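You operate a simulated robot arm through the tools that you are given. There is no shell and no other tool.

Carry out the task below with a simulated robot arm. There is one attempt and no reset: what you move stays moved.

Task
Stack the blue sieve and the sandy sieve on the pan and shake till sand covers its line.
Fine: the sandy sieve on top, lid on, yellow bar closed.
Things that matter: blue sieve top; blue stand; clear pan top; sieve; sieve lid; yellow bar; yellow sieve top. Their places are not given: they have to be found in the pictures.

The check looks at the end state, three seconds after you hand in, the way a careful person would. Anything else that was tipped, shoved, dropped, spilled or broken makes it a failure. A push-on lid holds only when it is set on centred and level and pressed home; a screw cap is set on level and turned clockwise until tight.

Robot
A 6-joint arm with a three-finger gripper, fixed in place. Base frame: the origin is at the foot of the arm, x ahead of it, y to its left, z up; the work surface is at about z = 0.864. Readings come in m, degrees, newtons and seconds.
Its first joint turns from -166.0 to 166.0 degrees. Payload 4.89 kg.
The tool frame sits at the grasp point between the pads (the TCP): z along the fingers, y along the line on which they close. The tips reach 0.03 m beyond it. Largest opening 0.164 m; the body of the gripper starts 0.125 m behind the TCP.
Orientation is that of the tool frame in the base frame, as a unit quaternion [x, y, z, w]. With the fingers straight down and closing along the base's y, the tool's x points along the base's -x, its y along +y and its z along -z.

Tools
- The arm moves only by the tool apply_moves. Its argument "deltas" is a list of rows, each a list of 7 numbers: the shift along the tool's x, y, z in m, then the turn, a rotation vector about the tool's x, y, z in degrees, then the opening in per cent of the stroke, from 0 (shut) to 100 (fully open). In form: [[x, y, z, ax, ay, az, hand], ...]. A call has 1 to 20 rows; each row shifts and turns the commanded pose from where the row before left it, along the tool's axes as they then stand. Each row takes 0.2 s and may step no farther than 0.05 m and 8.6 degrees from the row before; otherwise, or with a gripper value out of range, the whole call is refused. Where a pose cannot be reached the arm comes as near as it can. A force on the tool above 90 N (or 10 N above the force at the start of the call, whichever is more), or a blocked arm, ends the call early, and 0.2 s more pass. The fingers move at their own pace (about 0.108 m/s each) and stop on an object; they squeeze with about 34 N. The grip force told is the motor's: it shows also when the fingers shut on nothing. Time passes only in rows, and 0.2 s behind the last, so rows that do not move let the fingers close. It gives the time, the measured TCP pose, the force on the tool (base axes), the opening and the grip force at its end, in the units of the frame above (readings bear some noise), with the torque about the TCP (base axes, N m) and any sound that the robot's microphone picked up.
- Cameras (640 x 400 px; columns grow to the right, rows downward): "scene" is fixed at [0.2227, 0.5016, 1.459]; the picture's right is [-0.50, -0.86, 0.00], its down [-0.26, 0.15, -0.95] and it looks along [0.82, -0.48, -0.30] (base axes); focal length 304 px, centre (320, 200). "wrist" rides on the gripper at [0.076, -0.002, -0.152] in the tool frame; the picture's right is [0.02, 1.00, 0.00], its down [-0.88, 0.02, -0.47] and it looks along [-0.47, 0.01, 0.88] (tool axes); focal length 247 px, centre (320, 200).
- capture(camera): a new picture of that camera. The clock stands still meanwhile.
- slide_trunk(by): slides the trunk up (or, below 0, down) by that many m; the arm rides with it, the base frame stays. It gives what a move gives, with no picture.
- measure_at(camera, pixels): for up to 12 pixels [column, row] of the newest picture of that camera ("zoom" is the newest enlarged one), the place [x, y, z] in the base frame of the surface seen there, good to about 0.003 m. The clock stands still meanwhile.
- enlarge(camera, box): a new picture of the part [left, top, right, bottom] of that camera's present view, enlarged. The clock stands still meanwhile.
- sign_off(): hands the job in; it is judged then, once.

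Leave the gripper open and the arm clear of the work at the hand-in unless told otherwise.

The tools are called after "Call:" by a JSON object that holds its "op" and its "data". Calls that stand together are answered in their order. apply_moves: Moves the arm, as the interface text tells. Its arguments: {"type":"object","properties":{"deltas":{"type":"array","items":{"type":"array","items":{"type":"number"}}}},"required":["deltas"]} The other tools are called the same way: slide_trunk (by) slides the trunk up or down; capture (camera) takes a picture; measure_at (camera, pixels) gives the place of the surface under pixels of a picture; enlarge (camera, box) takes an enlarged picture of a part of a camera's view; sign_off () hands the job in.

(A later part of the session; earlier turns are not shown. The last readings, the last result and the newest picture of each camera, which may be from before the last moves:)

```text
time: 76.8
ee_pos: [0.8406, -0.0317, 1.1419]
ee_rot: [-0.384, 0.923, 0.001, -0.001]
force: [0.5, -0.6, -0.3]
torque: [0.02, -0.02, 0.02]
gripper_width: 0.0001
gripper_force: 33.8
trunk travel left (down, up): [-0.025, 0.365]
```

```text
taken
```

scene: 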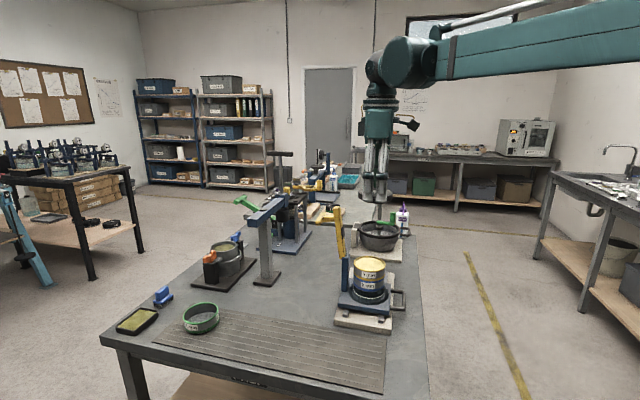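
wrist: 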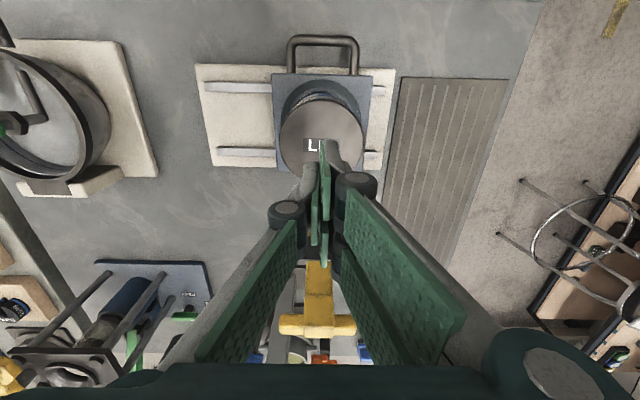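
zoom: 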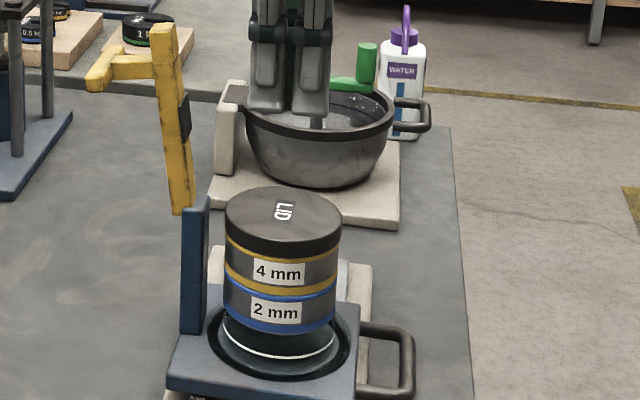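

The lid looks straight. I press down at its centre with shut fingers.

Call:
{"op": "apply_moves", "data": {"deltas": [[0, 0, 0.03, 0, 0, 0, 0], [0, 0, 0.03, 0, 0, 0, 0], [0, 0, 0.015, 0, 0, 0, 0], [0, 0, 0.004, 0, 0, 0, 0], [0, 0, 0, 0, 0, 0, 0]]}}

Call:
{"op": "apply_moves", "data": {"deltas": [[0, 0, 0.003, 0, 0, 0, 0], [0, 0, 0, 0, 0, 0, 0]]}}

Call:
{"op": "apply_moves", "data": {"deltas": [[0, 0, 0.002, 0, 0, 0, 0], [0, 0, 0, 0, 0, 0, 0]]}}

```text
time: 78.0
ee_pos: [0.8379, -0.0313, 1.0632]
ee_rot: [-0.384, 0.923, 0.0, 0.0]
force: [1.1, -0.3, 0.0]
torque: [-0.02, 0.0, -0.03]
gripper_width: 0.0001
gripper_force: 33.5
trunk travel left (down, up): [-0.025, 0.365]
```

```text
time: 78.5
ee_pos: [0.8382, -0.0324, 1.0604]
ee_rot: [-0.385, 0.923, 0.0, 0.0]
force: [-0.2, 1.0, 0.4]
torque: [0.01, 0.02, -0.01]
gripper_width: 0.0002
gripper_force: 33.7
trunk travel left (down, up): [-0.025, 0.365]
```

```text
time: 79.2
ee_pos: [0.8378, -0.0308, 1.0585]
ee_rot: [-0.385, 0.923, 0.0, 0.0]
force: [-0.4, -0.1, -0.2]
torque: [0.01, 0.04, -0.02]
gripper_width: 0.0001
gripper_force: 34.2
trunk travel left (down, up): [-0.025, 0.365]
```

Call:
{"op": "apply_moves", "data": {"deltas": [[0, 0, 0.002, 0, 0, 0, 0], [0, 0, 0, 0, 0, 0, 0]]}}

Call:
{"op": "apply_moves", "data": {"deltas": [[0, 0, 0.0015, 0, 0, 0, 0], [0, 0, 0, 0, 0, 0, 0]]}}

Call:
{"op": "apply_moves", "data": {"deltas": [[0, 0, 0.0015, 0, 0, 0, 0], [0, 0, 0, 0, 0, 0, 0]]}}

```text
time: 79.8
ee_pos: [0.8395, -0.0315, 1.0565]
ee_rot: [-0.384, 0.923, 0.0, 0.0]
force: [0.3, -0.9, 0.3]
torque: [0.0, 0.03, 0.0]
gripper_width: 0.0
gripper_force: 34.4
trunk travel left (down, up): [-0.025, 0.365]
```

```text
time: 80.3
ee_pos: [0.8386, -0.0319, 1.0547]
ee_rot: [-0.384, 0.923, 0.0, -0.001]
force: [0.6, -0.1, 1.1]
torque: [0.0, 0.01, -0.04]
gripper_width: 0.0061
gripper_force: 34.6
trunk travel left (down, up): [-0.025, 0.365]
```

```text
time: 81.0
ee_pos: [0.8392, -0.031, 1.0539]
ee_rot: [-0.384, 0.923, 0.0, 0.001]
force: [6.2, 0.5, 18.6]
torque: [0.04, -0.13, 0.02]
gripper_width: 0.0057
gripper_force: 34.2
trunk travel left (down, up): [-0.025, 0.365]
```

Contact at z 1.054, 18.6 N. A little more.

Call:
{"op": "apply_moves", "data": {"deltas": [[0, 0, 0.0015, 0, 0, 0, 0], [0, 0, 0, 0, 0, 0, 0]]}}

Call:
{"op": "apply_moves", "data": {"deltas": [[0, 0, 0.001, 0, 0, 0, 0], [0, 0, 0, 0, 0, 0, 0]]}}

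```text
time: 81.5
ee_pos: [0.8396, -0.031, 1.0544]
ee_rot: [-0.385, 0.923, 0.0, 0.001]
force: [12.5, -2.0, 49.6]
torque: [-0.05, -0.27, 0.0]
gripper_width: 0.0059
gripper_force: 33.9
trunk travel left (down, up): [-0.025, 0.365]
```

```text
time: 82.2
ee_pos: [0.8382, -0.0321, 1.0548]
ee_rot: [-0.385, 0.923, 0.0, 0.001]
force: [28.2, -4.9, 86.3]
torque: [-0.09, -0.62, -0.01]
gripper_width: 0.006
gripper_force: 34.0
trunk travel left (down, up): [-0.025, 0.365]
```

Firm stop at 86 N: the lid is home. I back off upward at once and look.

Call:
{"op": "apply_moves", "data": {"deltas": [[0, 0, -0.004, 0, 0, 0, 0], [0, 0, -0.01, 0, 0, 0, 0], [0, 0, -0.04, 0, 0, 0, 0], [0, 0, -0.05, 0, 0, 0, 0], [0, 0, -0.05, 0, 0, 0, 0], [0, 0, -0.05, 0, 0, 0, 0], [0, 0, 0, 0, 0, 0, 0]]}}

Call:
{"op": "enlarge", "data": {"camera": "scene", "box": [320, 195, 420, 315]}}

Call:
{"op": "capture", "data": {"camera": "wrist"}}

```text
time: 83.8
ee_pos: [0.8381, -0.0326, 1.2542]
ee_rot: [-0.385, 0.923, 0.0, 0.0]
force: [0.0, 0.7, 0.5]
torque: [0.02, -0.02, -0.01]
gripper_width: 0.0002
gripper_force: 33.7
trunk travel left (down, up): [-0.025, 0.365]
```

```text
3.33 times, centred on (370, 255) of scene
```

zoom: 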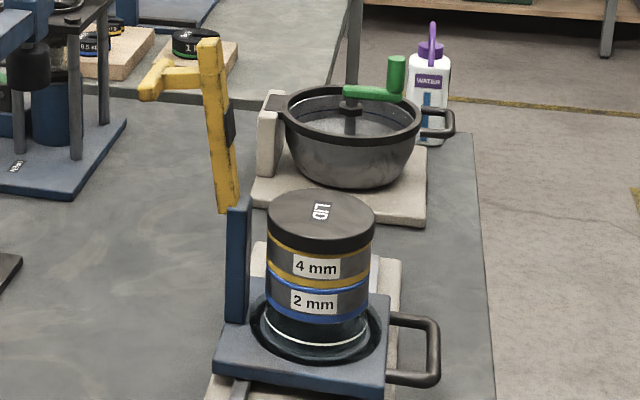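

```text
taken
```

wrist: 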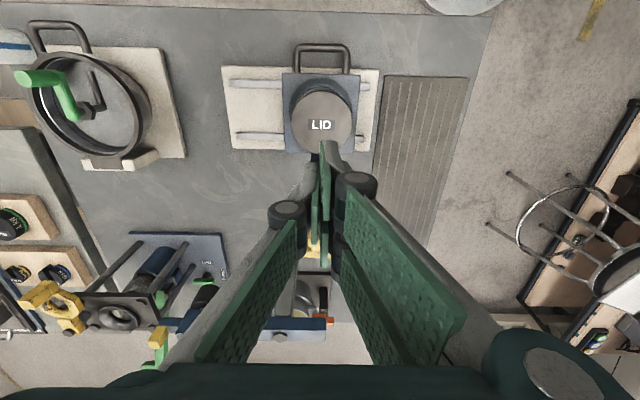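

The stack stands straight. Now the bar: I measure its points in the scene zoom and a finer zoom.

Call:
{"op": "enlarge", "data": {"camera": "scene", "box": [320, 195, 380, 275]}}

```text
5.00 times, centred on (350, 235) of scene
```

zoom: 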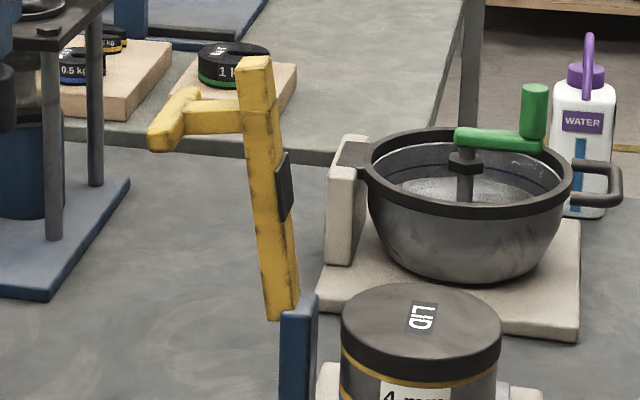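

Call:
{"op": "measure_at", "data": {"camera": "zoom", "pixels": [[255, 62], [254, 75], [262, 150], [282, 310], [284, 190], [225, 118], [192, 92], [155, 140], [172, 118], [298, 302], [290, 295], [250, 100]]}}

Call:
{"op": "measure_at", "data": {"camera": "zoom", "pixels": [[270, 250], [276, 280], [268, 200], [258, 120], [160, 145], [180, 100], [205, 118], [240, 118], [285, 170], [283, 210]]}}

```text
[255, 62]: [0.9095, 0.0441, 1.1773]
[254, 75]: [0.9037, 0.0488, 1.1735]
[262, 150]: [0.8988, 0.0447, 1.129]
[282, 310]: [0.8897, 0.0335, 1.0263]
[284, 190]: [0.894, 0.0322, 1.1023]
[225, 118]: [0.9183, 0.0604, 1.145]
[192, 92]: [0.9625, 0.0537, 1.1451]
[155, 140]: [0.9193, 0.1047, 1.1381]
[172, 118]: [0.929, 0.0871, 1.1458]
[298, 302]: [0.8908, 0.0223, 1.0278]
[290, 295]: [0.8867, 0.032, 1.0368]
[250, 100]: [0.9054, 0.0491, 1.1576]
```

```text
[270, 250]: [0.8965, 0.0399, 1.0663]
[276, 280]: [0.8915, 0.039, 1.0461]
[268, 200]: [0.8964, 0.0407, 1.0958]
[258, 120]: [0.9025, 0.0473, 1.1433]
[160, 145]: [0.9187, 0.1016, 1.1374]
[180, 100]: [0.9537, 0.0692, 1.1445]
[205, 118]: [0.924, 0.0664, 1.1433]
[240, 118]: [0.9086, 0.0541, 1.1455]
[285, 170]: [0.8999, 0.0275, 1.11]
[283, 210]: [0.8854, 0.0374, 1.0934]
```

The bar leans back about 10°; pivot near z 1.035, T-handle crossbar at about v=0.72, z 1.143. I check that the space behind the bar is free (the blue arm of the neighbouring device).

Call:
{"op": "measure_at", "data": {"camera": "wrist", "pixels": [[200, 325], [320, 325], [300, 290], [120, 265], [313, 245], [155, 330], [160, 340]]}}

Call:
{"op": "measure_at", "data": {"camera": "scene", "pixels": [[252, 216], [284, 200], [245, 203], [280, 155], [270, 190], [265, 230]]}}

```text
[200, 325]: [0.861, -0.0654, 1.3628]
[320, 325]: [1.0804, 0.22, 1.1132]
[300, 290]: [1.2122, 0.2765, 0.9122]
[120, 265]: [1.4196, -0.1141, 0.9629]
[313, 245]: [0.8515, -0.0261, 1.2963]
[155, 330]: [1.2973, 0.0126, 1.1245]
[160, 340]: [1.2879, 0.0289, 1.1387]
```

```text
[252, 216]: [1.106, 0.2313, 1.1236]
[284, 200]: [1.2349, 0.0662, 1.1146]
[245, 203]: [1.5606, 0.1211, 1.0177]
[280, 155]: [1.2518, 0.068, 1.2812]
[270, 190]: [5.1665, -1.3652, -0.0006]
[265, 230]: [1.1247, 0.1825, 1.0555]
```

The space behind the bar is free. I pass over the T at height, then lower the shut fingers behind the crossbar (v≈0.765, z 1.16).

Call:
{"op": "apply_moves", "data": {"deltas": [[0, 0, -0.02, 0, 0, 0, 0], [-0.039, 0.0005, 0, 0, 0, 0, 0], [-0.039, 0.0005, 0, 0, 0, 0, 0], [-0.039, 0.0005, 0, 0, 0, 0, 0], [-0.039, 0.0005, 0, 0, 0, 0, 0], [-0.039, 0.0005, 0, 0, 0, 0, 0], [0, 0, 0, 0, 0, 0, 0], [0, 0, 0.038, 0, 0, 0, 0], [0, 0, 0.038, 0, 0, 0, 0], [0, 0, 0.038, 0, 0, 0, 0], [0, 0, 0, 0, 0, 0, 0]]}}

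Call:
{"op": "enlarge", "data": {"camera": "scene", "box": [310, 180, 390, 280]}}

Call:
{"op": "capture", "data": {"camera": "wrist"}}

```text
time: 86.2
ee_pos: [0.9765, 0.1083, 1.1611]
ee_rot: [-0.385, 0.923, -0.001, 0.0]
force: [1.0, 0.8, 0.0]
torque: [0.02, 0.05, 0.01]
gripper_width: 0.0
gripper_force: 33.8
trunk travel left (down, up): [-0.025, 0.365]
```

```text
4.00 times, centred on (350, 230) of scene
```

zoom: 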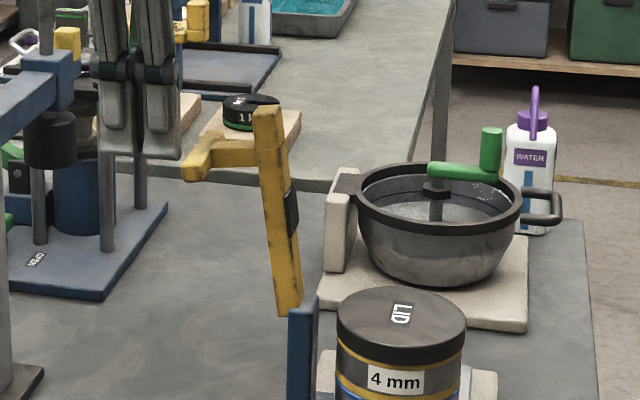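

```text
taken
```

wrist: 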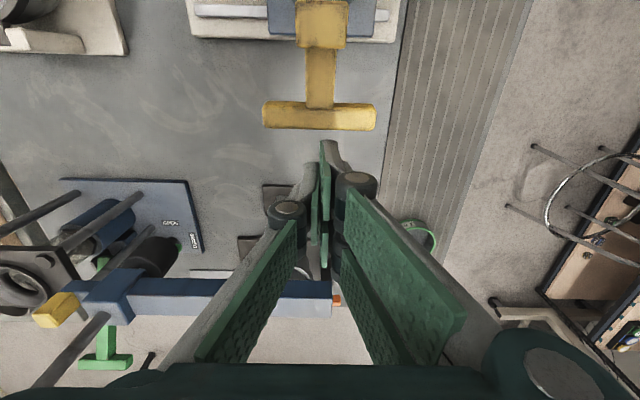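

The crossbar (262–377, row 115) is right ahead of the fist. I push slowly along the bar's arc, first part.

Call:
{"op": "apply_moves", "data": {"deltas": [[0.012, 0, 0, 0, 0, 0, 0], [0.012, 0, 0, 0, 0, 0, 0], [0.007, 0, -0.0025, 0, 0, 0, 0], [0.01, 0, -0.005, 0, 0, 0, 0], [0, 0, 0, 0, 0, 0, 0]]}}

Call:
{"op": "enlarge", "data": {"camera": "scene", "box": [310, 180, 390, 280]}}

```text
time: 87.3
ee_pos: [0.9468, 0.0785, 1.1687]
ee_rot: [-0.384, 0.923, 0.0, 0.001]
force: [-0.6, -0.4, 0.5]
torque: [-0.01, 0.03, 0.03]
gripper_width: 0.0002
gripper_force: 34.2
trunk travel left (down, up): [-0.025, 0.365]
```

```text
4.00 times, centred on (350, 230) of scene
```

zoom: 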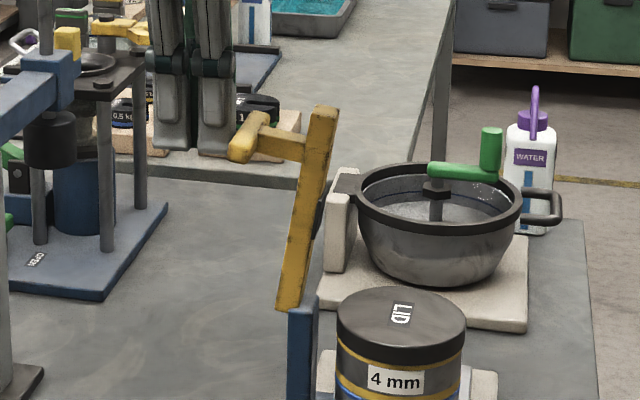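

The bar moved past vertical. I let a moment pass and see whether it moves by itself.

Call:
{"op": "apply_moves", "data": {"deltas": [[0, 0, 0, 0, 0, 0, 0], [0, 0, 0, 0, 0, 0, 0]]}}

Call:
{"op": "enlarge", "data": {"camera": "scene", "box": [310, 180, 390, 280]}}

Call:
{"op": "measure_at", "data": {"camera": "zoom", "pixels": [[240, 148], [258, 122], [320, 112], [315, 180], [293, 290], [280, 145]]}}

```text
time: 88.0
ee_pos: [0.9472, 0.0784, 1.1697]
ee_rot: [-0.384, 0.923, 0.0, 0.0]
force: [0.7, 1.0, 0.6]
torque: [0.02, 0.02, 0.0]
gripper_width: 0.0002
gripper_force: 34.2
trunk travel left (down, up): [-0.025, 0.365]
```

```text
4.00 times, centred on (350, 230) of scene
```

zoom: 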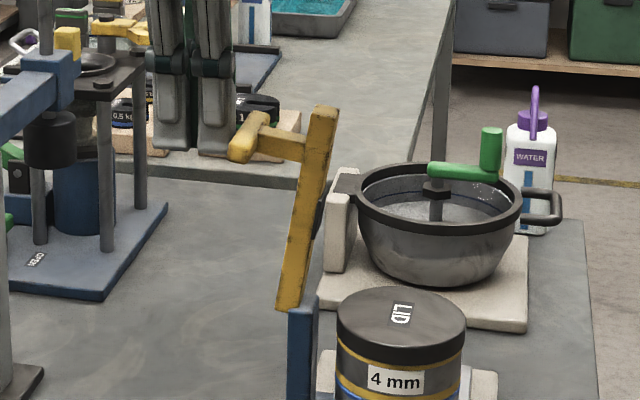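

```text
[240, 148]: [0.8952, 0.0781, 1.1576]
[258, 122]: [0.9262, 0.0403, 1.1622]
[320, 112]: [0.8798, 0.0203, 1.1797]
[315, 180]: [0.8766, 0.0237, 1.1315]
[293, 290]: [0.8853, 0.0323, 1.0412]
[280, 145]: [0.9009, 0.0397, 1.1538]
```

The hinge has friction and holds the bar where it is (crossbar now near v 0.685, z 1.162). I keep pushing slowly along the arc.

Call:
{"op": "apply_moves", "data": {"deltas": [[0.008, 0, -0.002, 0, 0, 0, 0], [0.008, 0, -0.002, 0, 0, 0, 0], [0.008, 0, -0.002, 0, 0, 0, 0], [0.008, 0, -0.002, 0, 0, 0, 0], [0.008, 0, -0.001, 0, 0, 0, 0], [0.008, 0, 0, 0, 0, 0, 0], [0.008, 0, 0, 0, 0, 0, 0], [0, 0, 0, 0, 0, 0, 0]]}}

Call:
{"op": "enlarge", "data": {"camera": "scene", "box": [310, 180, 400, 290]}}

```text
time: 89.8
ee_pos: [0.9064, 0.0408, 1.177]
ee_rot: [-0.385, 0.923, 0.0, 0.0]
force: [0.5, 0.3, -0.6]
torque: [-0.03, -0.03, 0.02]
gripper_width: 0.0003
gripper_force: 33.3
trunk travel left (down, up): [-0.025, 0.365]
```

```text
3.64 times, centred on (355, 235) of scene
```

zoom: 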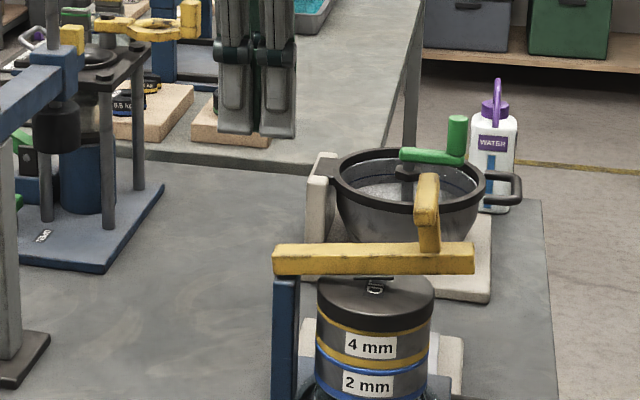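

The bar swung over and lies on the lid. I look closer.

Call:
{"op": "enlarge", "data": {"camera": "scene", "box": [335, 215, 405, 285]}}

Call:
{"op": "measure_at", "data": {"camera": "zoom", "pixels": [[185, 215], [460, 210], [330, 215], [330, 235], [395, 90], [405, 105], [390, 150], [270, 240], [350, 250]]}}

Call:
{"op": "capture", "data": {"camera": "wrist"}}

```text
5.71 times, centred on (370, 250) of scene
```

zoom: 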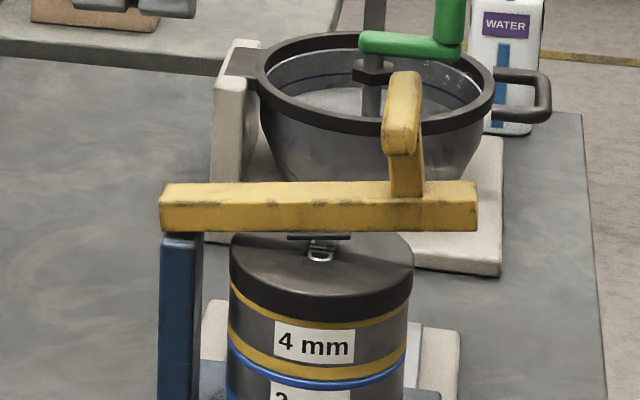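

```text
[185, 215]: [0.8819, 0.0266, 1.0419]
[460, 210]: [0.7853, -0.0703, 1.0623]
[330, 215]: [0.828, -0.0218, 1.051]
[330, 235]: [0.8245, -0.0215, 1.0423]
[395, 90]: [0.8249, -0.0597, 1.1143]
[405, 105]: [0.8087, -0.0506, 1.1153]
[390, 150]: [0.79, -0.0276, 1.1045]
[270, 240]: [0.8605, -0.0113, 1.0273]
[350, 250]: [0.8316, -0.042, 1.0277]
```

```text
taken
```

wrist: 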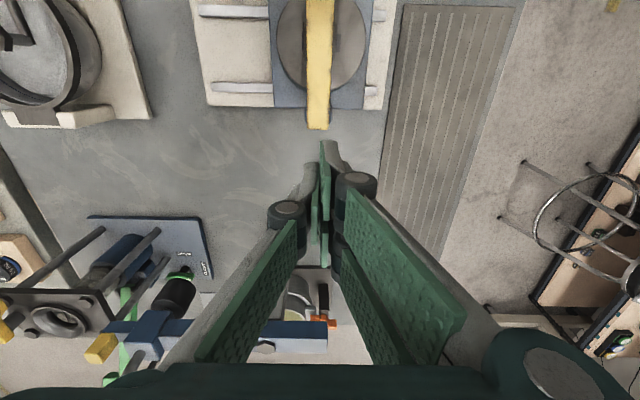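

The bar's far end is still about 8° up (z 1.062 against 1.042 at the post). I rise, move above the T-handle (about v 0.54), and push down to close it fully.

Call:
{"op": "apply_moves", "data": {"deltas": [[0, 0, -0.03, 0, 0, 0, 0], [0, 0, -0.03, 0, 0, 0, 0], [0.033, 0, 0, 0, 0, 0, 0], [0.033, 0, 0, 0, 0, 0, 0], [0.033, 0, 0, 0, 0, 0, 0], [0.033, 0, 0, 0, 0, 0, 0], [0, 0, 0, 0, 0, 0, 0]]}}

Call:
{"op": "capture", "data": {"camera": "wrist"}}

Call:
{"op": "enlarge", "data": {"camera": "wrist", "box": [260, 60, 380, 200]}}

```text
time: 91.3
ee_pos: [0.8116, -0.0533, 1.2351]
ee_rot: [-0.384, 0.923, 0.0, 0.0]
force: [-0.9, 0.5, 0.3]
torque: [-0.05, -0.03, 0.0]
gripper_width: 0.0
gripper_force: 33.9
trunk travel left (down, up): [-0.025, 0.365]
```

```text
taken
```

wrist: 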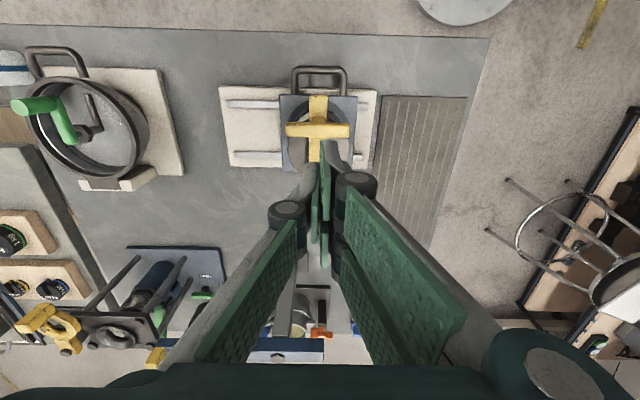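

```text
2.86 times, centred on (320, 130) of wrist
```

zoom: 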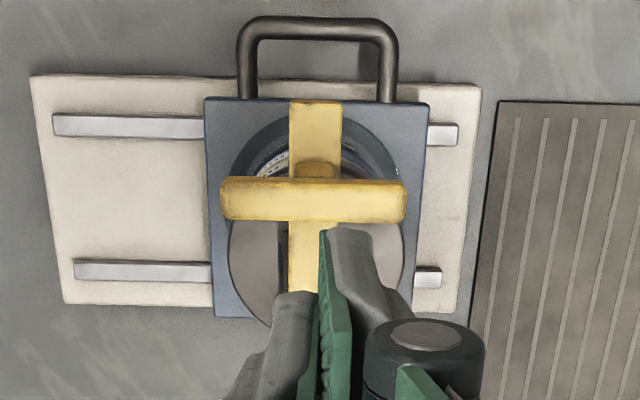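

Call:
{"op": "measure_at", "data": {"camera": "zoom", "pixels": [[313, 200], [240, 200], [390, 200], [313, 185], [313, 215], [315, 110], [315, 260]]}}

```text
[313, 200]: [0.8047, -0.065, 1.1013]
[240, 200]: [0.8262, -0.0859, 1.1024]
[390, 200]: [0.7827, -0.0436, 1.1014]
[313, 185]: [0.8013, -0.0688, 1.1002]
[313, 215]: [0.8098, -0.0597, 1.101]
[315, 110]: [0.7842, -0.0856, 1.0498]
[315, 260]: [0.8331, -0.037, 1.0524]
```

The crossbar is now lower (z 1.101): the bar has gone on closing by itself and is level. I check from the scene camera.

Call:
{"op": "enlarge", "data": {"camera": "scene", "box": [335, 215, 405, 285]}}

Call:
{"op": "measure_at", "data": {"camera": "zoom", "pixels": [[185, 205], [450, 230], [330, 220], [250, 215], [420, 230]]}}

```text
5.71 times, centred on (370, 250) of scene
```

zoom: 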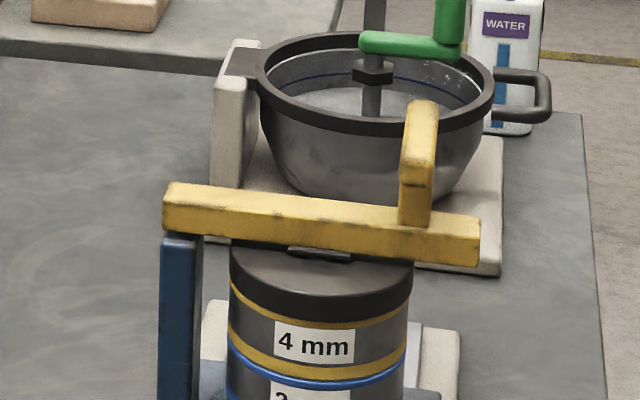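

```text
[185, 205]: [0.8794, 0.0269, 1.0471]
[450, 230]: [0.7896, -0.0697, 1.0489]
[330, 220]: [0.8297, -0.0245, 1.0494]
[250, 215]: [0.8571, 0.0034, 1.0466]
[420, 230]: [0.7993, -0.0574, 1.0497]
```

The bar is down level with its pad on the lid. I press gently on the T-handle to make sure that it is closed.

Call:
{"op": "apply_moves", "data": {"deltas": [[0.013, -0.0035, 0, 0, 0, 0, 0], [0, 0, 0.04, 0, 0, 0, 0], [0, 0, 0.04, 0, 0, 0, 0], [0, 0, 0.018, 0, 0, 0, 0], [0, 0, 0.005, 0, 0, 0, 0], [0, 0, 0, 0, 0, 0, 0]]}}

Call:
{"op": "apply_moves", "data": {"deltas": [[0, 0, 0.003, 0, 0, 0, 0], [0, 0, 0, 0, 0, 0, 0]]}}

Call:
{"op": "apply_moves", "data": {"deltas": [[0, 0, 0.002, 0, 0, 0, 0], [0, 0, 0, 0, 0, 0, 0]]}}

```text
time: 92.8
ee_pos: [0.8056, -0.0661, 1.1328]
ee_rot: [-0.383, 0.924, 0.0, 0.0]
force: [0.0, -0.3, 0.2]
torque: [0.01, 0.0, 0.01]
gripper_width: 0.0
gripper_force: 33.7
trunk travel left (down, up): [-0.025, 0.365]
```

```text
time: 93.3
ee_pos: [0.806, -0.0651, 1.131]
ee_rot: [-0.384, 0.923, 0.0, -0.001]
force: [0.0, 0.4, -0.2]
torque: [-0.02, -0.04, 0.02]
gripper_width: 0.0001
gripper_force: 34.2
trunk travel left (down, up): [-0.025, 0.365]
```

```text
time: 94.0
ee_pos: [0.8068, -0.0655, 1.1284]
ee_rot: [-0.385, 0.923, 0.0, -0.001]
force: [-0.3, 0.2, 0.4]
torque: [-0.05, -0.02, 0.0]
gripper_width: 0.0
gripper_force: 33.5
trunk travel left (down, up): [-0.025, 0.365]
```

Call:
{"op": "apply_moves", "data": {"deltas": [[0, 0, 0.002, 0, 0, 0, 0], [0, 0, 0, 0, 0, 0, 0]]}}

Call:
{"op": "apply_moves", "data": {"deltas": [[0, 0, 0.002, 0, 0, 0, 0], [0, 0, 0, 0, 0, 0, 0]]}}

Call:
{"op": "apply_moves", "data": {"deltas": [[0, 0, 0.0015, 0, 0, 0, 0], [0, 0, 0, 0, 0, 0, 0]]}}

```text
time: 94.5
ee_pos: [0.8078, -0.0662, 1.1266]
ee_rot: [-0.384, 0.923, 0.0, 0.0]
force: [-0.6, 0.3, 0.0]
torque: [0.0, -0.01, -0.04]
gripper_width: 0.0062
gripper_force: 44.9
trunk travel left (down, up): [-0.025, 0.365]
```

```text
time: 95.2
ee_pos: [0.8071, -0.0665, 1.1255]
ee_rot: [-0.384, 0.923, 0.0, 0.0]
force: [4.9, -2.1, 36.4]
torque: [0.0, -0.17, 0.0]
gripper_width: 0.0061
gripper_force: 45.2
trunk travel left (down, up): [-0.025, 0.365]
```

```text
time: 95.8
ee_pos: [0.807, -0.0668, 1.1251]
ee_rot: [-0.385, 0.923, 0.0, 0.001]
force: [28.1, -5.2, 81.8]
torque: [0.08, -0.83, -0.06]
gripper_width: 0.0059
gripper_force: 45.2
trunk travel left (down, up): [-0.025, 0.365]
```

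Firm at 82 N: the bar does not move further. I back off and look.

Call:
{"op": "apply_moves", "data": {"deltas": [[0, 0, -0.004, 0, 0, 0, 0], [0, 0, -0.02, 0, 0, 0, 0], [0, 0, -0.05, 0, 0, 0, 0], [0, 0, -0.05, 0, 0, 0, 0], [0.04, 0, 0, 0, 0, 0, 0], [0.04, 0, 0, 0, 0, 0, 30], [0, 0, 0, 0, 0, 0, 30]]}}

Call:
{"op": "enlarge", "data": {"camera": "scene", "box": [325, 215, 425, 330]}}

Call:
{"op": "capture", "data": {"camera": "wrist"}}

```text
time: 97.3
ee_pos: [0.7523, -0.1251, 1.2484]
ee_rot: [-0.384, 0.923, 0.0, -0.001]
force: [0.6, 0.1, 0.2]
torque: [-0.14, 0.05, 0.0]
gripper_width: 0.0492
gripper_force: 0.2
trunk travel left (down, up): [-0.025, 0.365]
```

```text
3.48 times, centred on (375, 272) of scene
```

zoom: 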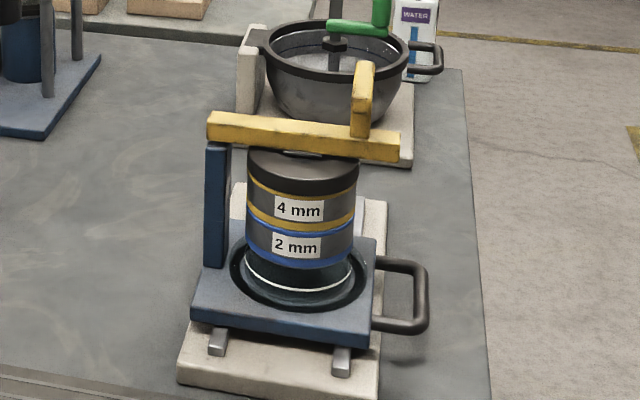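

```text
taken
```

wrist: 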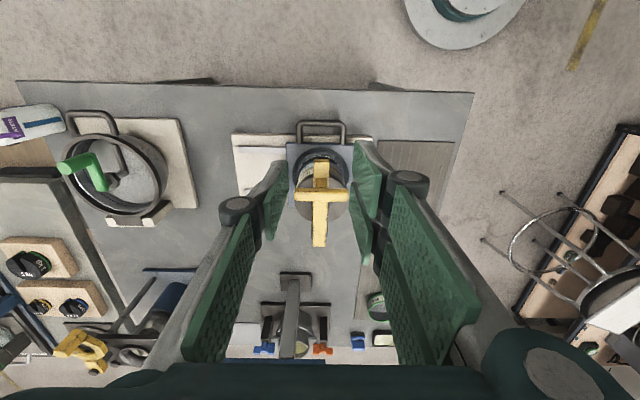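

The bar is closed and all looks straight; the pan is still empty. Next is the handle: I measure its outline.

Call:
{"op": "enlarge", "data": {"camera": "wrist", "box": [220, 100, 420, 220]}}

Call:
{"op": "enlarge", "data": {"camera": "wrist", "box": [280, 105, 370, 165]}}

```text
3.20 times, centred on (320, 160) of wrist
```

zoom: 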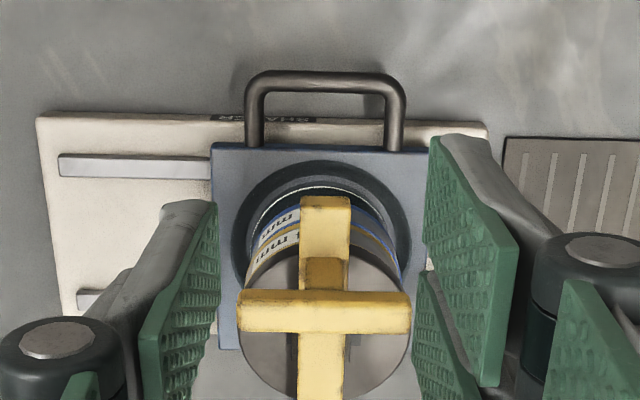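

```text
6.67 times, centred on (325, 135) of wrist
```

zoom: 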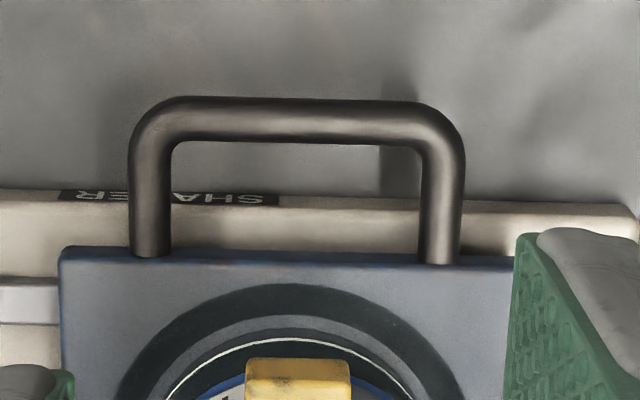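

Call:
{"op": "measure_at", "data": {"camera": "zoom", "pixels": [[300, 120], [152, 200], [440, 200], [134, 200], [168, 200], [424, 200], [460, 200], [152, 240], [440, 250], [300, 104], [300, 136], [300, 205]]}}

Call:
{"op": "measure_at", "data": {"camera": "zoom", "pixels": [[300, 170], [300, 215], [300, 240], [300, 262], [200, 190], [80, 220], [550, 210], [330, 360]]}}

```text
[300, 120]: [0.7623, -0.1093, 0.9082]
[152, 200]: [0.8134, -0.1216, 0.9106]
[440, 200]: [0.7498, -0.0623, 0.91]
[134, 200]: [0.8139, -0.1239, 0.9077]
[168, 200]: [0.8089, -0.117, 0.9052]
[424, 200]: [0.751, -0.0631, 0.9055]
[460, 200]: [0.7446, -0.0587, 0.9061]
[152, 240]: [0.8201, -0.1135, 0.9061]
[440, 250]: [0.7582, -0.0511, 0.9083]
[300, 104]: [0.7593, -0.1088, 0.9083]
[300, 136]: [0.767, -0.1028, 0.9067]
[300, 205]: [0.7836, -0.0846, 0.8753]
```

```text
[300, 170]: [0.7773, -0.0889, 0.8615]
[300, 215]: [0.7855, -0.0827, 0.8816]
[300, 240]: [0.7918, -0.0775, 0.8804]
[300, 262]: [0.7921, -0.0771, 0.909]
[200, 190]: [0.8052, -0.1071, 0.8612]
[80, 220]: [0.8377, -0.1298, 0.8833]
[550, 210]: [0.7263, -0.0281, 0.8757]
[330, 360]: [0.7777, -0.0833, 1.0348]
```

The handle's legs are at u≈0.574 and 0.661 (outer width about 0.10 m), outer bar at v≈0.462, z≈0.90. I tilt the hand 17° so that its body leans away from the stack, open to 80 %, and lower over the two legs from outside.

Call:
{"op": "apply_moves", "data": {"deltas": [[0, 0, 0, 0, -8.4, 0, 50], [0, 0, 0, 0, -8.4, 0, 80], [0.00868, 0.0004, 0.0418, 0, 0, 0, 80], [0.00868, 0.0004, 0.0418, 0, 0, 0, 80], [0.00868, 0.0004, 0.0418, 0, 0, 0, 80], [0.00868, 0.0004, 0.0418, 0, 0, 0, 80], [0.00868, 0.0004, 0.0418, 0, 0, 0, 80], [0.00868, 0.0004, 0.0418, 0, 0, 0, 80], [0, 0, 0, 0, 0, 0, 80]]}}

Call:
{"op": "capture", "data": {"camera": "wrist"}}

Call:
{"op": "capture", "data": {"camera": "scene"}}

```text
time: 99.3
ee_pos: [0.7636, -0.1057, 0.9941]
ee_rot: [-0.381, 0.913, 0.056, 0.135]
force: [-0.7, -0.2, 0.8]
torque: [-0.03, -0.05, -0.04]
gripper_width: 0.1311
gripper_force: 0.2
trunk travel left (down, up): [-0.025, 0.365]
```

```text
taken
```

wrist: 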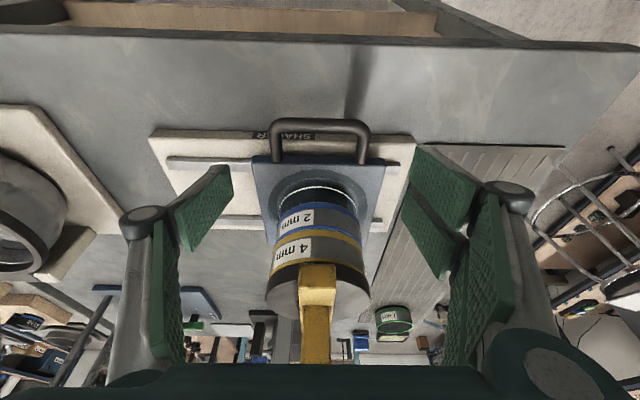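

```text
taken
```

scene: 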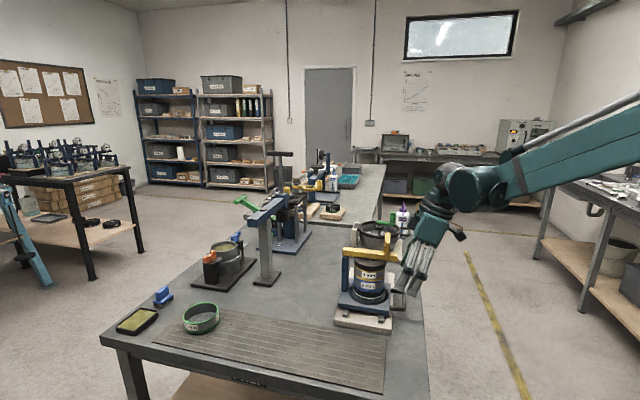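

The handle is centred between the fingers. I lower the last 0.086 m.

Call:
{"op": "apply_moves", "data": {"deltas": [[0.0067, -0.0007, 0.0279, 0, 0, 0, 80], [0.0067, -0.0007, 0.0279, 0, 0, 0, 80], [0.0067, -0.0007, 0.0279, 0, 0, 0, 80], [0, 0, 0, 0, 0, 0, 80]]}}

Call:
{"op": "capture", "data": {"camera": "wrist"}}

Call:
{"op": "enlarge", "data": {"camera": "scene", "box": [340, 220, 440, 330]}}

```text
time: 100.3
ee_pos: [0.7675, -0.1036, 0.9077]
ee_rot: [-0.381, 0.913, 0.055, 0.135]
force: [-0.5, 1.4, 0.0]
torque: [-0.03, -0.05, 0.03]
gripper_width: 0.1314
gripper_force: 0.4
trunk travel left (down, up): [-0.025, 0.365]
```

```text
taken
```

wrist: 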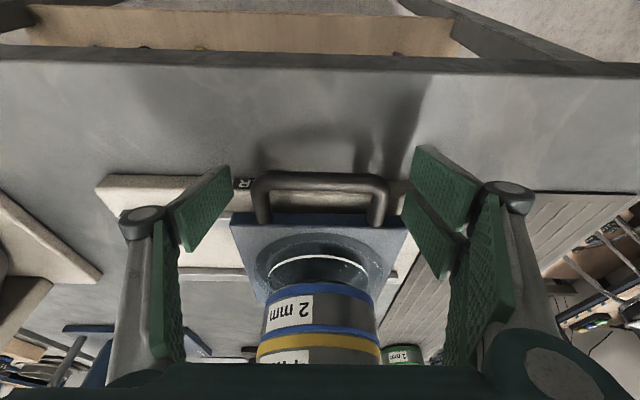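

```text
3.64 times, centred on (390, 275) of scene
```

zoom: 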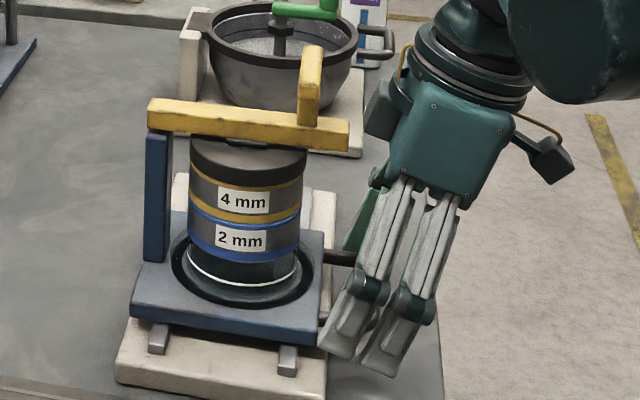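

The fingers stand outside both legs, the wrist clear of the bar. I close on the legs.

Call:
{"op": "apply_moves", "data": {"deltas": [[0, 0, 0, 0, 0, 0, 70], [0, 0, 0, 0, 0, 0, 64], [0, 0, 0, 0, 0, 0, 58], [0, 0, 0, 0, 0, 0, 52], [0, 0, 0, 0, 0, 0, 50], [0, 0, 0, 0, 0, 0, 50]]}}

Call:
{"op": "capture", "data": {"camera": "wrist"}}

```text
time: 101.8
ee_pos: [0.7675, -0.104, 0.9067]
ee_rot: [-0.381, 0.913, 0.057, 0.134]
force: [-23.8, -22.0, -4.6]
torque: [-0.8, 0.29, 1.58]
gripper_width: 0.0993
gripper_force: 45.0
trunk travel left (down, up): [-0.025, 0.365]
```

```text
taken
```

wrist: 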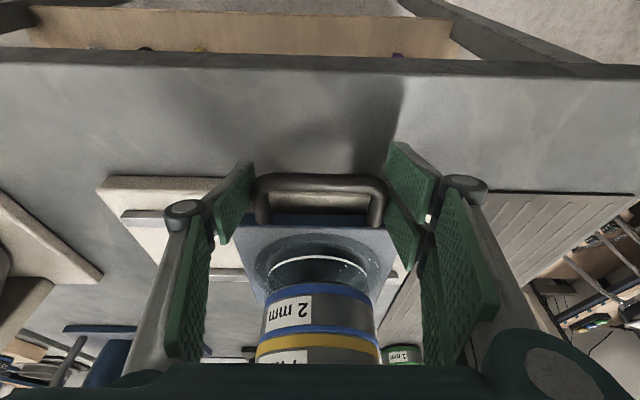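

Gripped, but the reading shows 32 N along -v: the pads are on the rounded corners of the handle. I reopen, move 5 mm inward and 3 mm up, and close again on the straight legs.

Call:
{"op": "apply_moves", "data": {"deltas": [[0, 0, 0, 0, 0, 0, 66], [0, 0, 0, 0, 0, 0, 70], [-0.0057, 0, -0.0015, 0, 0, 0, 70], [0, 0, 0, 0, 0, 0, 70]]}}

Call:
{"op": "apply_moves", "data": {"deltas": [[0, 0, 0, 0, 0, 0, 64], [0, 0, 0, 0, 0, 0, 60], [0, 0, 0, 0, 0, 0, 56], [0, 0, 0, 0, 0, 0, 54], [0, 0, 0, 0, 0, 0, 54]]}}

Call:
{"op": "capture", "data": {"camera": "wrist"}}

```text
time: 102.6
ee_pos: [0.768, -0.1046, 0.9087]
ee_rot: [-0.38, 0.914, 0.053, 0.131]
force: [-10.9, -16.8, -4.3]
torque: [-0.43, 0.16, 1.05]
gripper_width: 0.1137
gripper_force: 0.1
trunk travel left (down, up): [-0.025, 0.365]
stopped in row 4: the force on the tool passed its limit at 94 N (the readings are from after the stop); the commanded pose is now the measured one
```

```text
time: 103.8
ee_pos: [0.7682, -0.1045, 0.9092]
ee_rot: [-0.38, 0.914, 0.055, 0.133]
force: [-35.0, -35.4, 13.9]
torque: [-0.26, 0.26, 1.87]
gripper_width: 0.0994
gripper_force: 44.9
trunk travel left (down, up): [-0.025, 0.365]
```

```text
taken
```

wrist: 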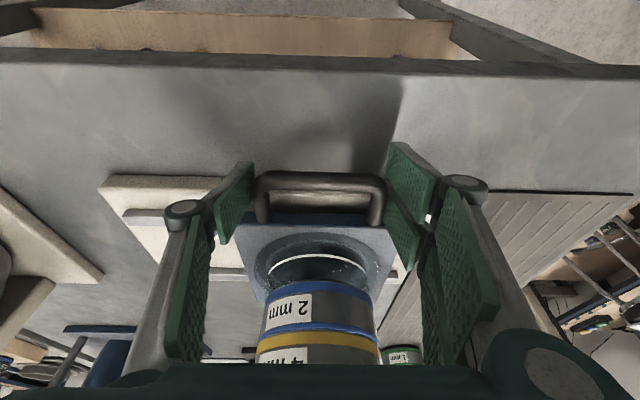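

The right fingertip presses against the stone or plate edge (force toward -v at the -u finger). I open, back off 4 mm, and raise 11 mm so that the tips clear the stone's top (0.882).

Call:
{"op": "apply_moves", "data": {"deltas": [[0.004, 0, 0.0, 0, 0, 0, 64], [0, 0, 0, 0, 0, 0, 72], [-0.0003, 0, -0.0114, 0, 0, 0, 72], [0, 0, 0, 0, 0, 0, 72]]}}

Call:
{"op": "capture", "data": {"camera": "wrist"}}

Call:
{"op": "enlarge", "data": {"camera": "scene", "box": [340, 240, 440, 330]}}

```text
time: 104.8
ee_pos: [0.7642, -0.107, 0.9188]
ee_rot: [-0.38, 0.914, 0.054, 0.131]
force: [0.7, -0.3, 1.0]
torque: [0.04, 0.03, 0.03]
gripper_width: 0.118
gripper_force: 0.0
trunk travel left (down, up): [-0.025, 0.365]
```

```text
taken
```

wrist: 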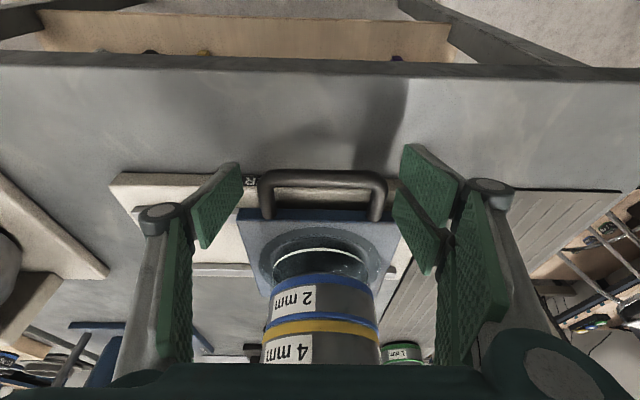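

```text
4.44 times, centred on (390, 285) of scene
```

zoom: 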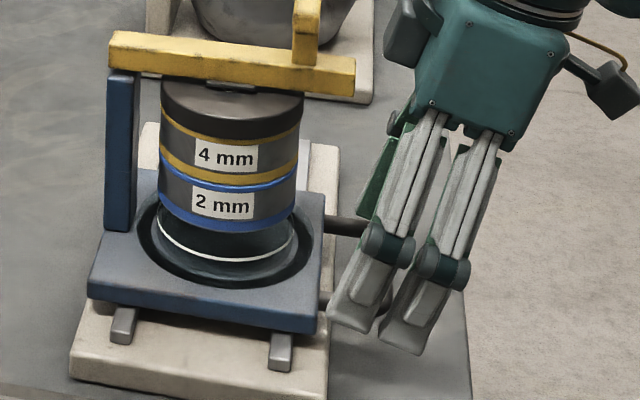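

No force now. I close on the legs.

Call:
{"op": "apply_moves", "data": {"deltas": [[0, 0, 0, 0, 0, 0, 66], [0, 0, 0, 0, 0, 0, 62], [0, 0, 0, 0, 0, 0, 58], [0, 0, 0, 0, 0, 0, 54], [0, 0, 0, 0, 0, 0, 54]]}}

Call:
{"op": "capture", "data": {"camera": "wrist"}}

```text
time: 106.0
ee_pos: [0.7656, -0.108, 0.918]
ee_rot: [-0.381, 0.914, 0.055, 0.132]
force: [0.7, 0.2, 6.5]
torque: [-0.18, -0.24, 0.69]
gripper_width: 0.0996
gripper_force: 44.7
trunk travel left (down, up): [-0.025, 0.365]
```

```text
taken
```

wrist: 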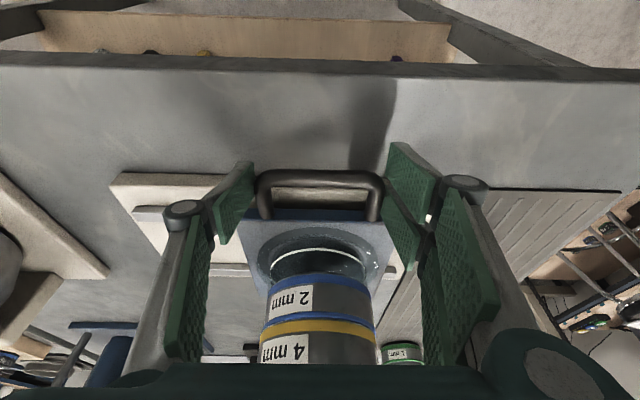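

Good grip with small forces. I test a slow slide of 3 cm along the rails (+u).

Call:
{"op": "apply_moves", "data": {"deltas": [[0, -0.01, 0, 0, 0, 0, 54], [0, -0.01, 0, 0, 0, 0, 54], [0, -0.01, 0, 0, 0, 0, 54], [0, 0, 0, 0, 0, 0, 54]]}}

Call:
{"op": "enlarge", "data": {"camera": "scene", "box": [340, 220, 440, 330]}}

```text
time: 107.0
ee_pos: [0.7846, -0.1292, 0.9172]
ee_rot: [-0.381, 0.913, 0.055, 0.133]
force: [-4.9, -4.1, 8.6]
torque: [0.59, 0.61, 1.17]
gripper_width: 0.0995
gripper_force: 44.6
trunk travel left (down, up): [-0.025, 0.365]
```

```text
3.64 times, centred on (390, 275) of scene
```

zoom: 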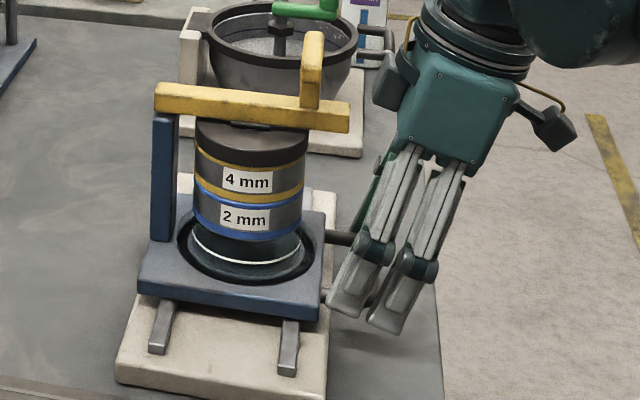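

It slides freely. Now I shake: strokes of 3 cm, one per 0.2 s row.

Call:
{"op": "apply_moves", "data": {"deltas": [[0, 0.025, 0, 0, 0, 0, 54], [0, -0.025, 0, 0, 0, 0, 54], [0, 0.025, 0, 0, 0, 0, 54], [0, -0.025, 0, 0, 0, 0, 54], [0, 0.025, 0, 0, 0, 0, 54], [0, -0.025, 0, 0, 0, 0, 54], [0, 0.025, 0, 0, 0, 0, 54], [0, -0.025, 0, 0, 0, 0, 54], [0, 0, 0, 0, 0, 0, 54]]}}

Call:
{"op": "enlarge", "data": {"camera": "scene", "box": [340, 220, 440, 330]}}

```text
time: 109.0
ee_pos: [0.7858, -0.128, 0.9187]
ee_rot: [-0.38, 0.914, 0.054, 0.132]
force: [7.4, 7.2, 21.8]
torque: [0.87, 0.13, 0.31]
gripper_width: 0.0992
gripper_force: 45.5
trunk travel left (down, up): [-0.025, 0.365]
```

```text
3.64 times, centred on (390, 275) of scene
```

zoom: 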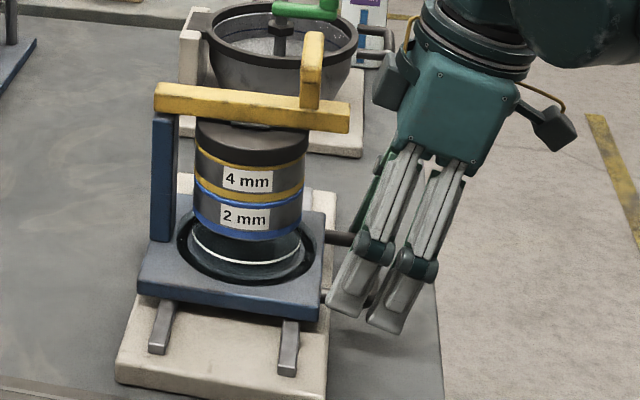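

No sand visible yet. I shake longer with larger strokes (4.5 cm).

Call:
{"op": "apply_moves", "data": {"deltas": [[0, -0.02, 0, 0, 0, 0, 54], [0, 0.045, 0, 0, 0, 0, 54], [0, -0.045, 0, 0, 0, 0, 54], [0, 0.045, 0, 0, 0, 0, 54], [0, -0.045, 0, 0, 0, 0, 54], [0, 0.045, 0, 0, 0, 0, 54], [0, -0.045, 0, 0, 0, 0, 54], [0, 0.045, 0, 0, 0, 0, 54], [0, -0.045, 0, 0, 0, 0, 54], [0, 0.045, 0, 0, 0, 0, 54], [0, -0.045, 0, 0, 0, 0, 54], [0, 0.045, 0, 0, 0, 0, 54], [0, -0.045, 0, 0, 0, 0, 54], [0, 0.045, 0, 0, 0, 0, 54], [0, -0.045, 0, 0, 0, 0, 54], [0, 0.045, 0, 0, 0, 0, 54], [0, -0.045, 0, 0, 0, 0, 54], [0, 0.045, 0, 0, 0, 0, 54], [0, -0.045, 0, 0, 0, 0, 54], [0, 0.02, 0, 0, 0, 0, 54]]}}

Call:
{"op": "enlarge", "data": {"camera": "scene", "box": [350, 240, 420, 310]}}

Call:
{"op": "enlarge", "data": {"camera": "wrist", "box": [230, 160, 410, 360]}}

```text
time: 113.2
ee_pos: [0.7877, -0.1277, 0.9191]
ee_rot: [-0.381, 0.914, 0.055, 0.132]
force: [14.8, 10.2, -2.2]
torque: [0.85, 0.46, 1.49]
gripper_width: 0.0995
gripper_force: 44.8
trunk travel left (down, up): [-0.025, 0.365]
```

```text
5.71 times, centred on (385, 275) of scene
```

zoom: 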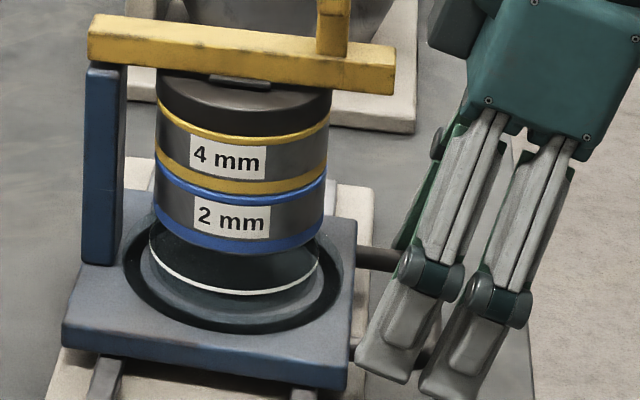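

```text
2.00 times, centred on (320, 260) of wrist
```

zoom: 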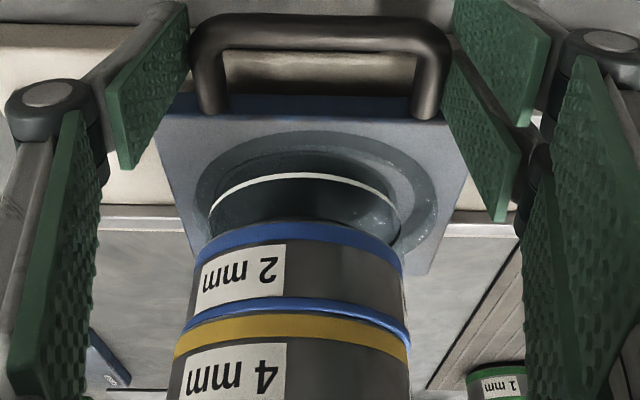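

Still nothing visible. I try long full strokes (7 cm, two rows each way) and watch the forces.

Call:
{"op": "apply_moves", "data": {"deltas": [[0, 0.028, 0, 0, 0, 0, 54], [0, -0.035, 0, 0, 0, 0, 54], [0, -0.035, 0, 0, 0, 0, 54], [0, 0.035, 0, 0, 0, 0, 54], [0, 0.035, 0, 0, 0, 0, 54], [0, -0.035, 0, 0, 0, 0, 54], [0, -0.035, 0, 0, 0, 0, 54], [0, 0.035, 0, 0, 0, 0, 54], [0, 0.035, 0, 0, 0, 0, 54], [0, -0.035, 0, 0, 0, 0, 54], [0, -0.035, 0, 0, 0, 0, 54], [0, 0.035, 0, 0, 0, 0, 54], [0, 0.035, 0, 0, 0, 0, 54], [0, -0.035, 0, 0, 0, 0, 54], [0, -0.035, 0, 0, 0, 0, 54], [0, 0.035, 0, 0, 0, 0, 54], [0, 0.035, 0, 0, 0, 0, 54], [0, 0, 0, 0, 0, 0, 54]]}}

Call:
{"op": "enlarge", "data": {"camera": "scene", "box": [340, 230, 420, 320]}}

Call:
{"op": "enlarge", "data": {"camera": "wrist", "box": [230, 160, 410, 360]}}

```text
time: 117.0
ee_pos: [0.7644, -0.108, 0.9179]
ee_rot: [-0.38, 0.914, 0.054, 0.132]
force: [-12.3, -10.1, -10.6]
torque: [-0.6, 0.17, 0.96]
gripper_width: 0.0996
gripper_force: 45.2
trunk travel left (down, up): [-0.025, 0.365]
```

```text
4.44 times, centred on (380, 275) of scene
```

zoom: 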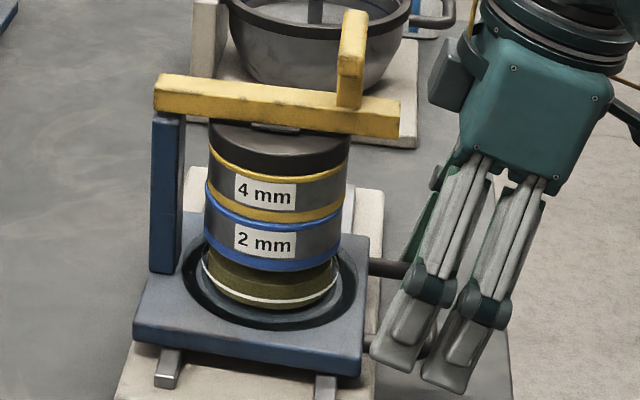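

```text
2.00 times, centred on (320, 260) of wrist
```

zoom: 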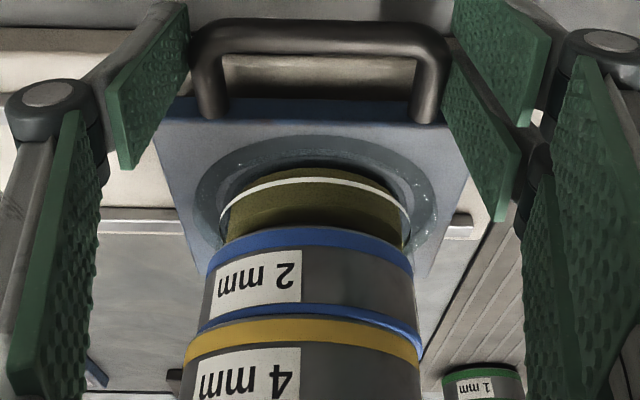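

Sand has come through into the pan. I look closely at its level against the white line.

Call:
{"op": "enlarge", "data": {"camera": "scene", "box": [360, 270, 400, 310]}}

Call:
{"op": "enlarge", "data": {"camera": "wrist", "box": [270, 210, 370, 270]}}

```text
10.00 times, centred on (380, 290) of scene
```

zoom: 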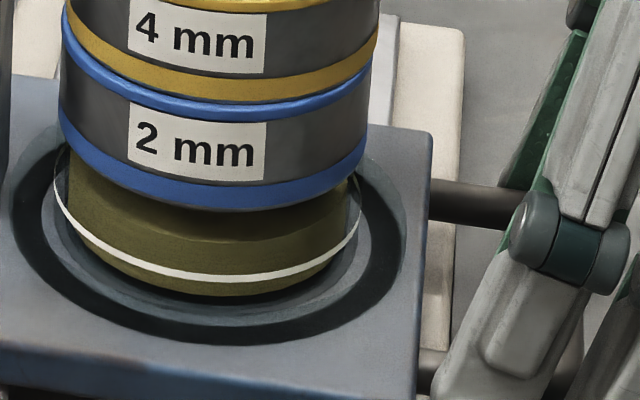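

```text
6.40 times, centred on (320, 240) of wrist
```

zoom: 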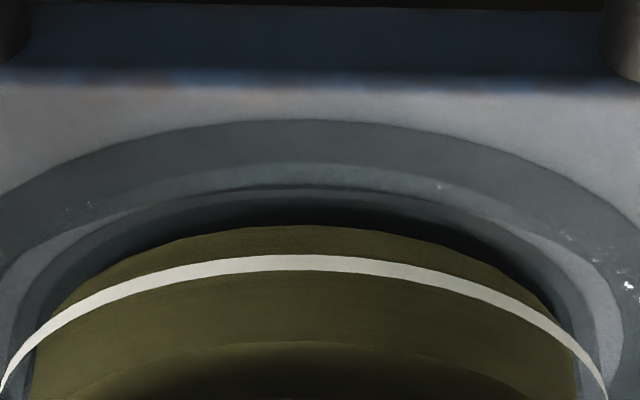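

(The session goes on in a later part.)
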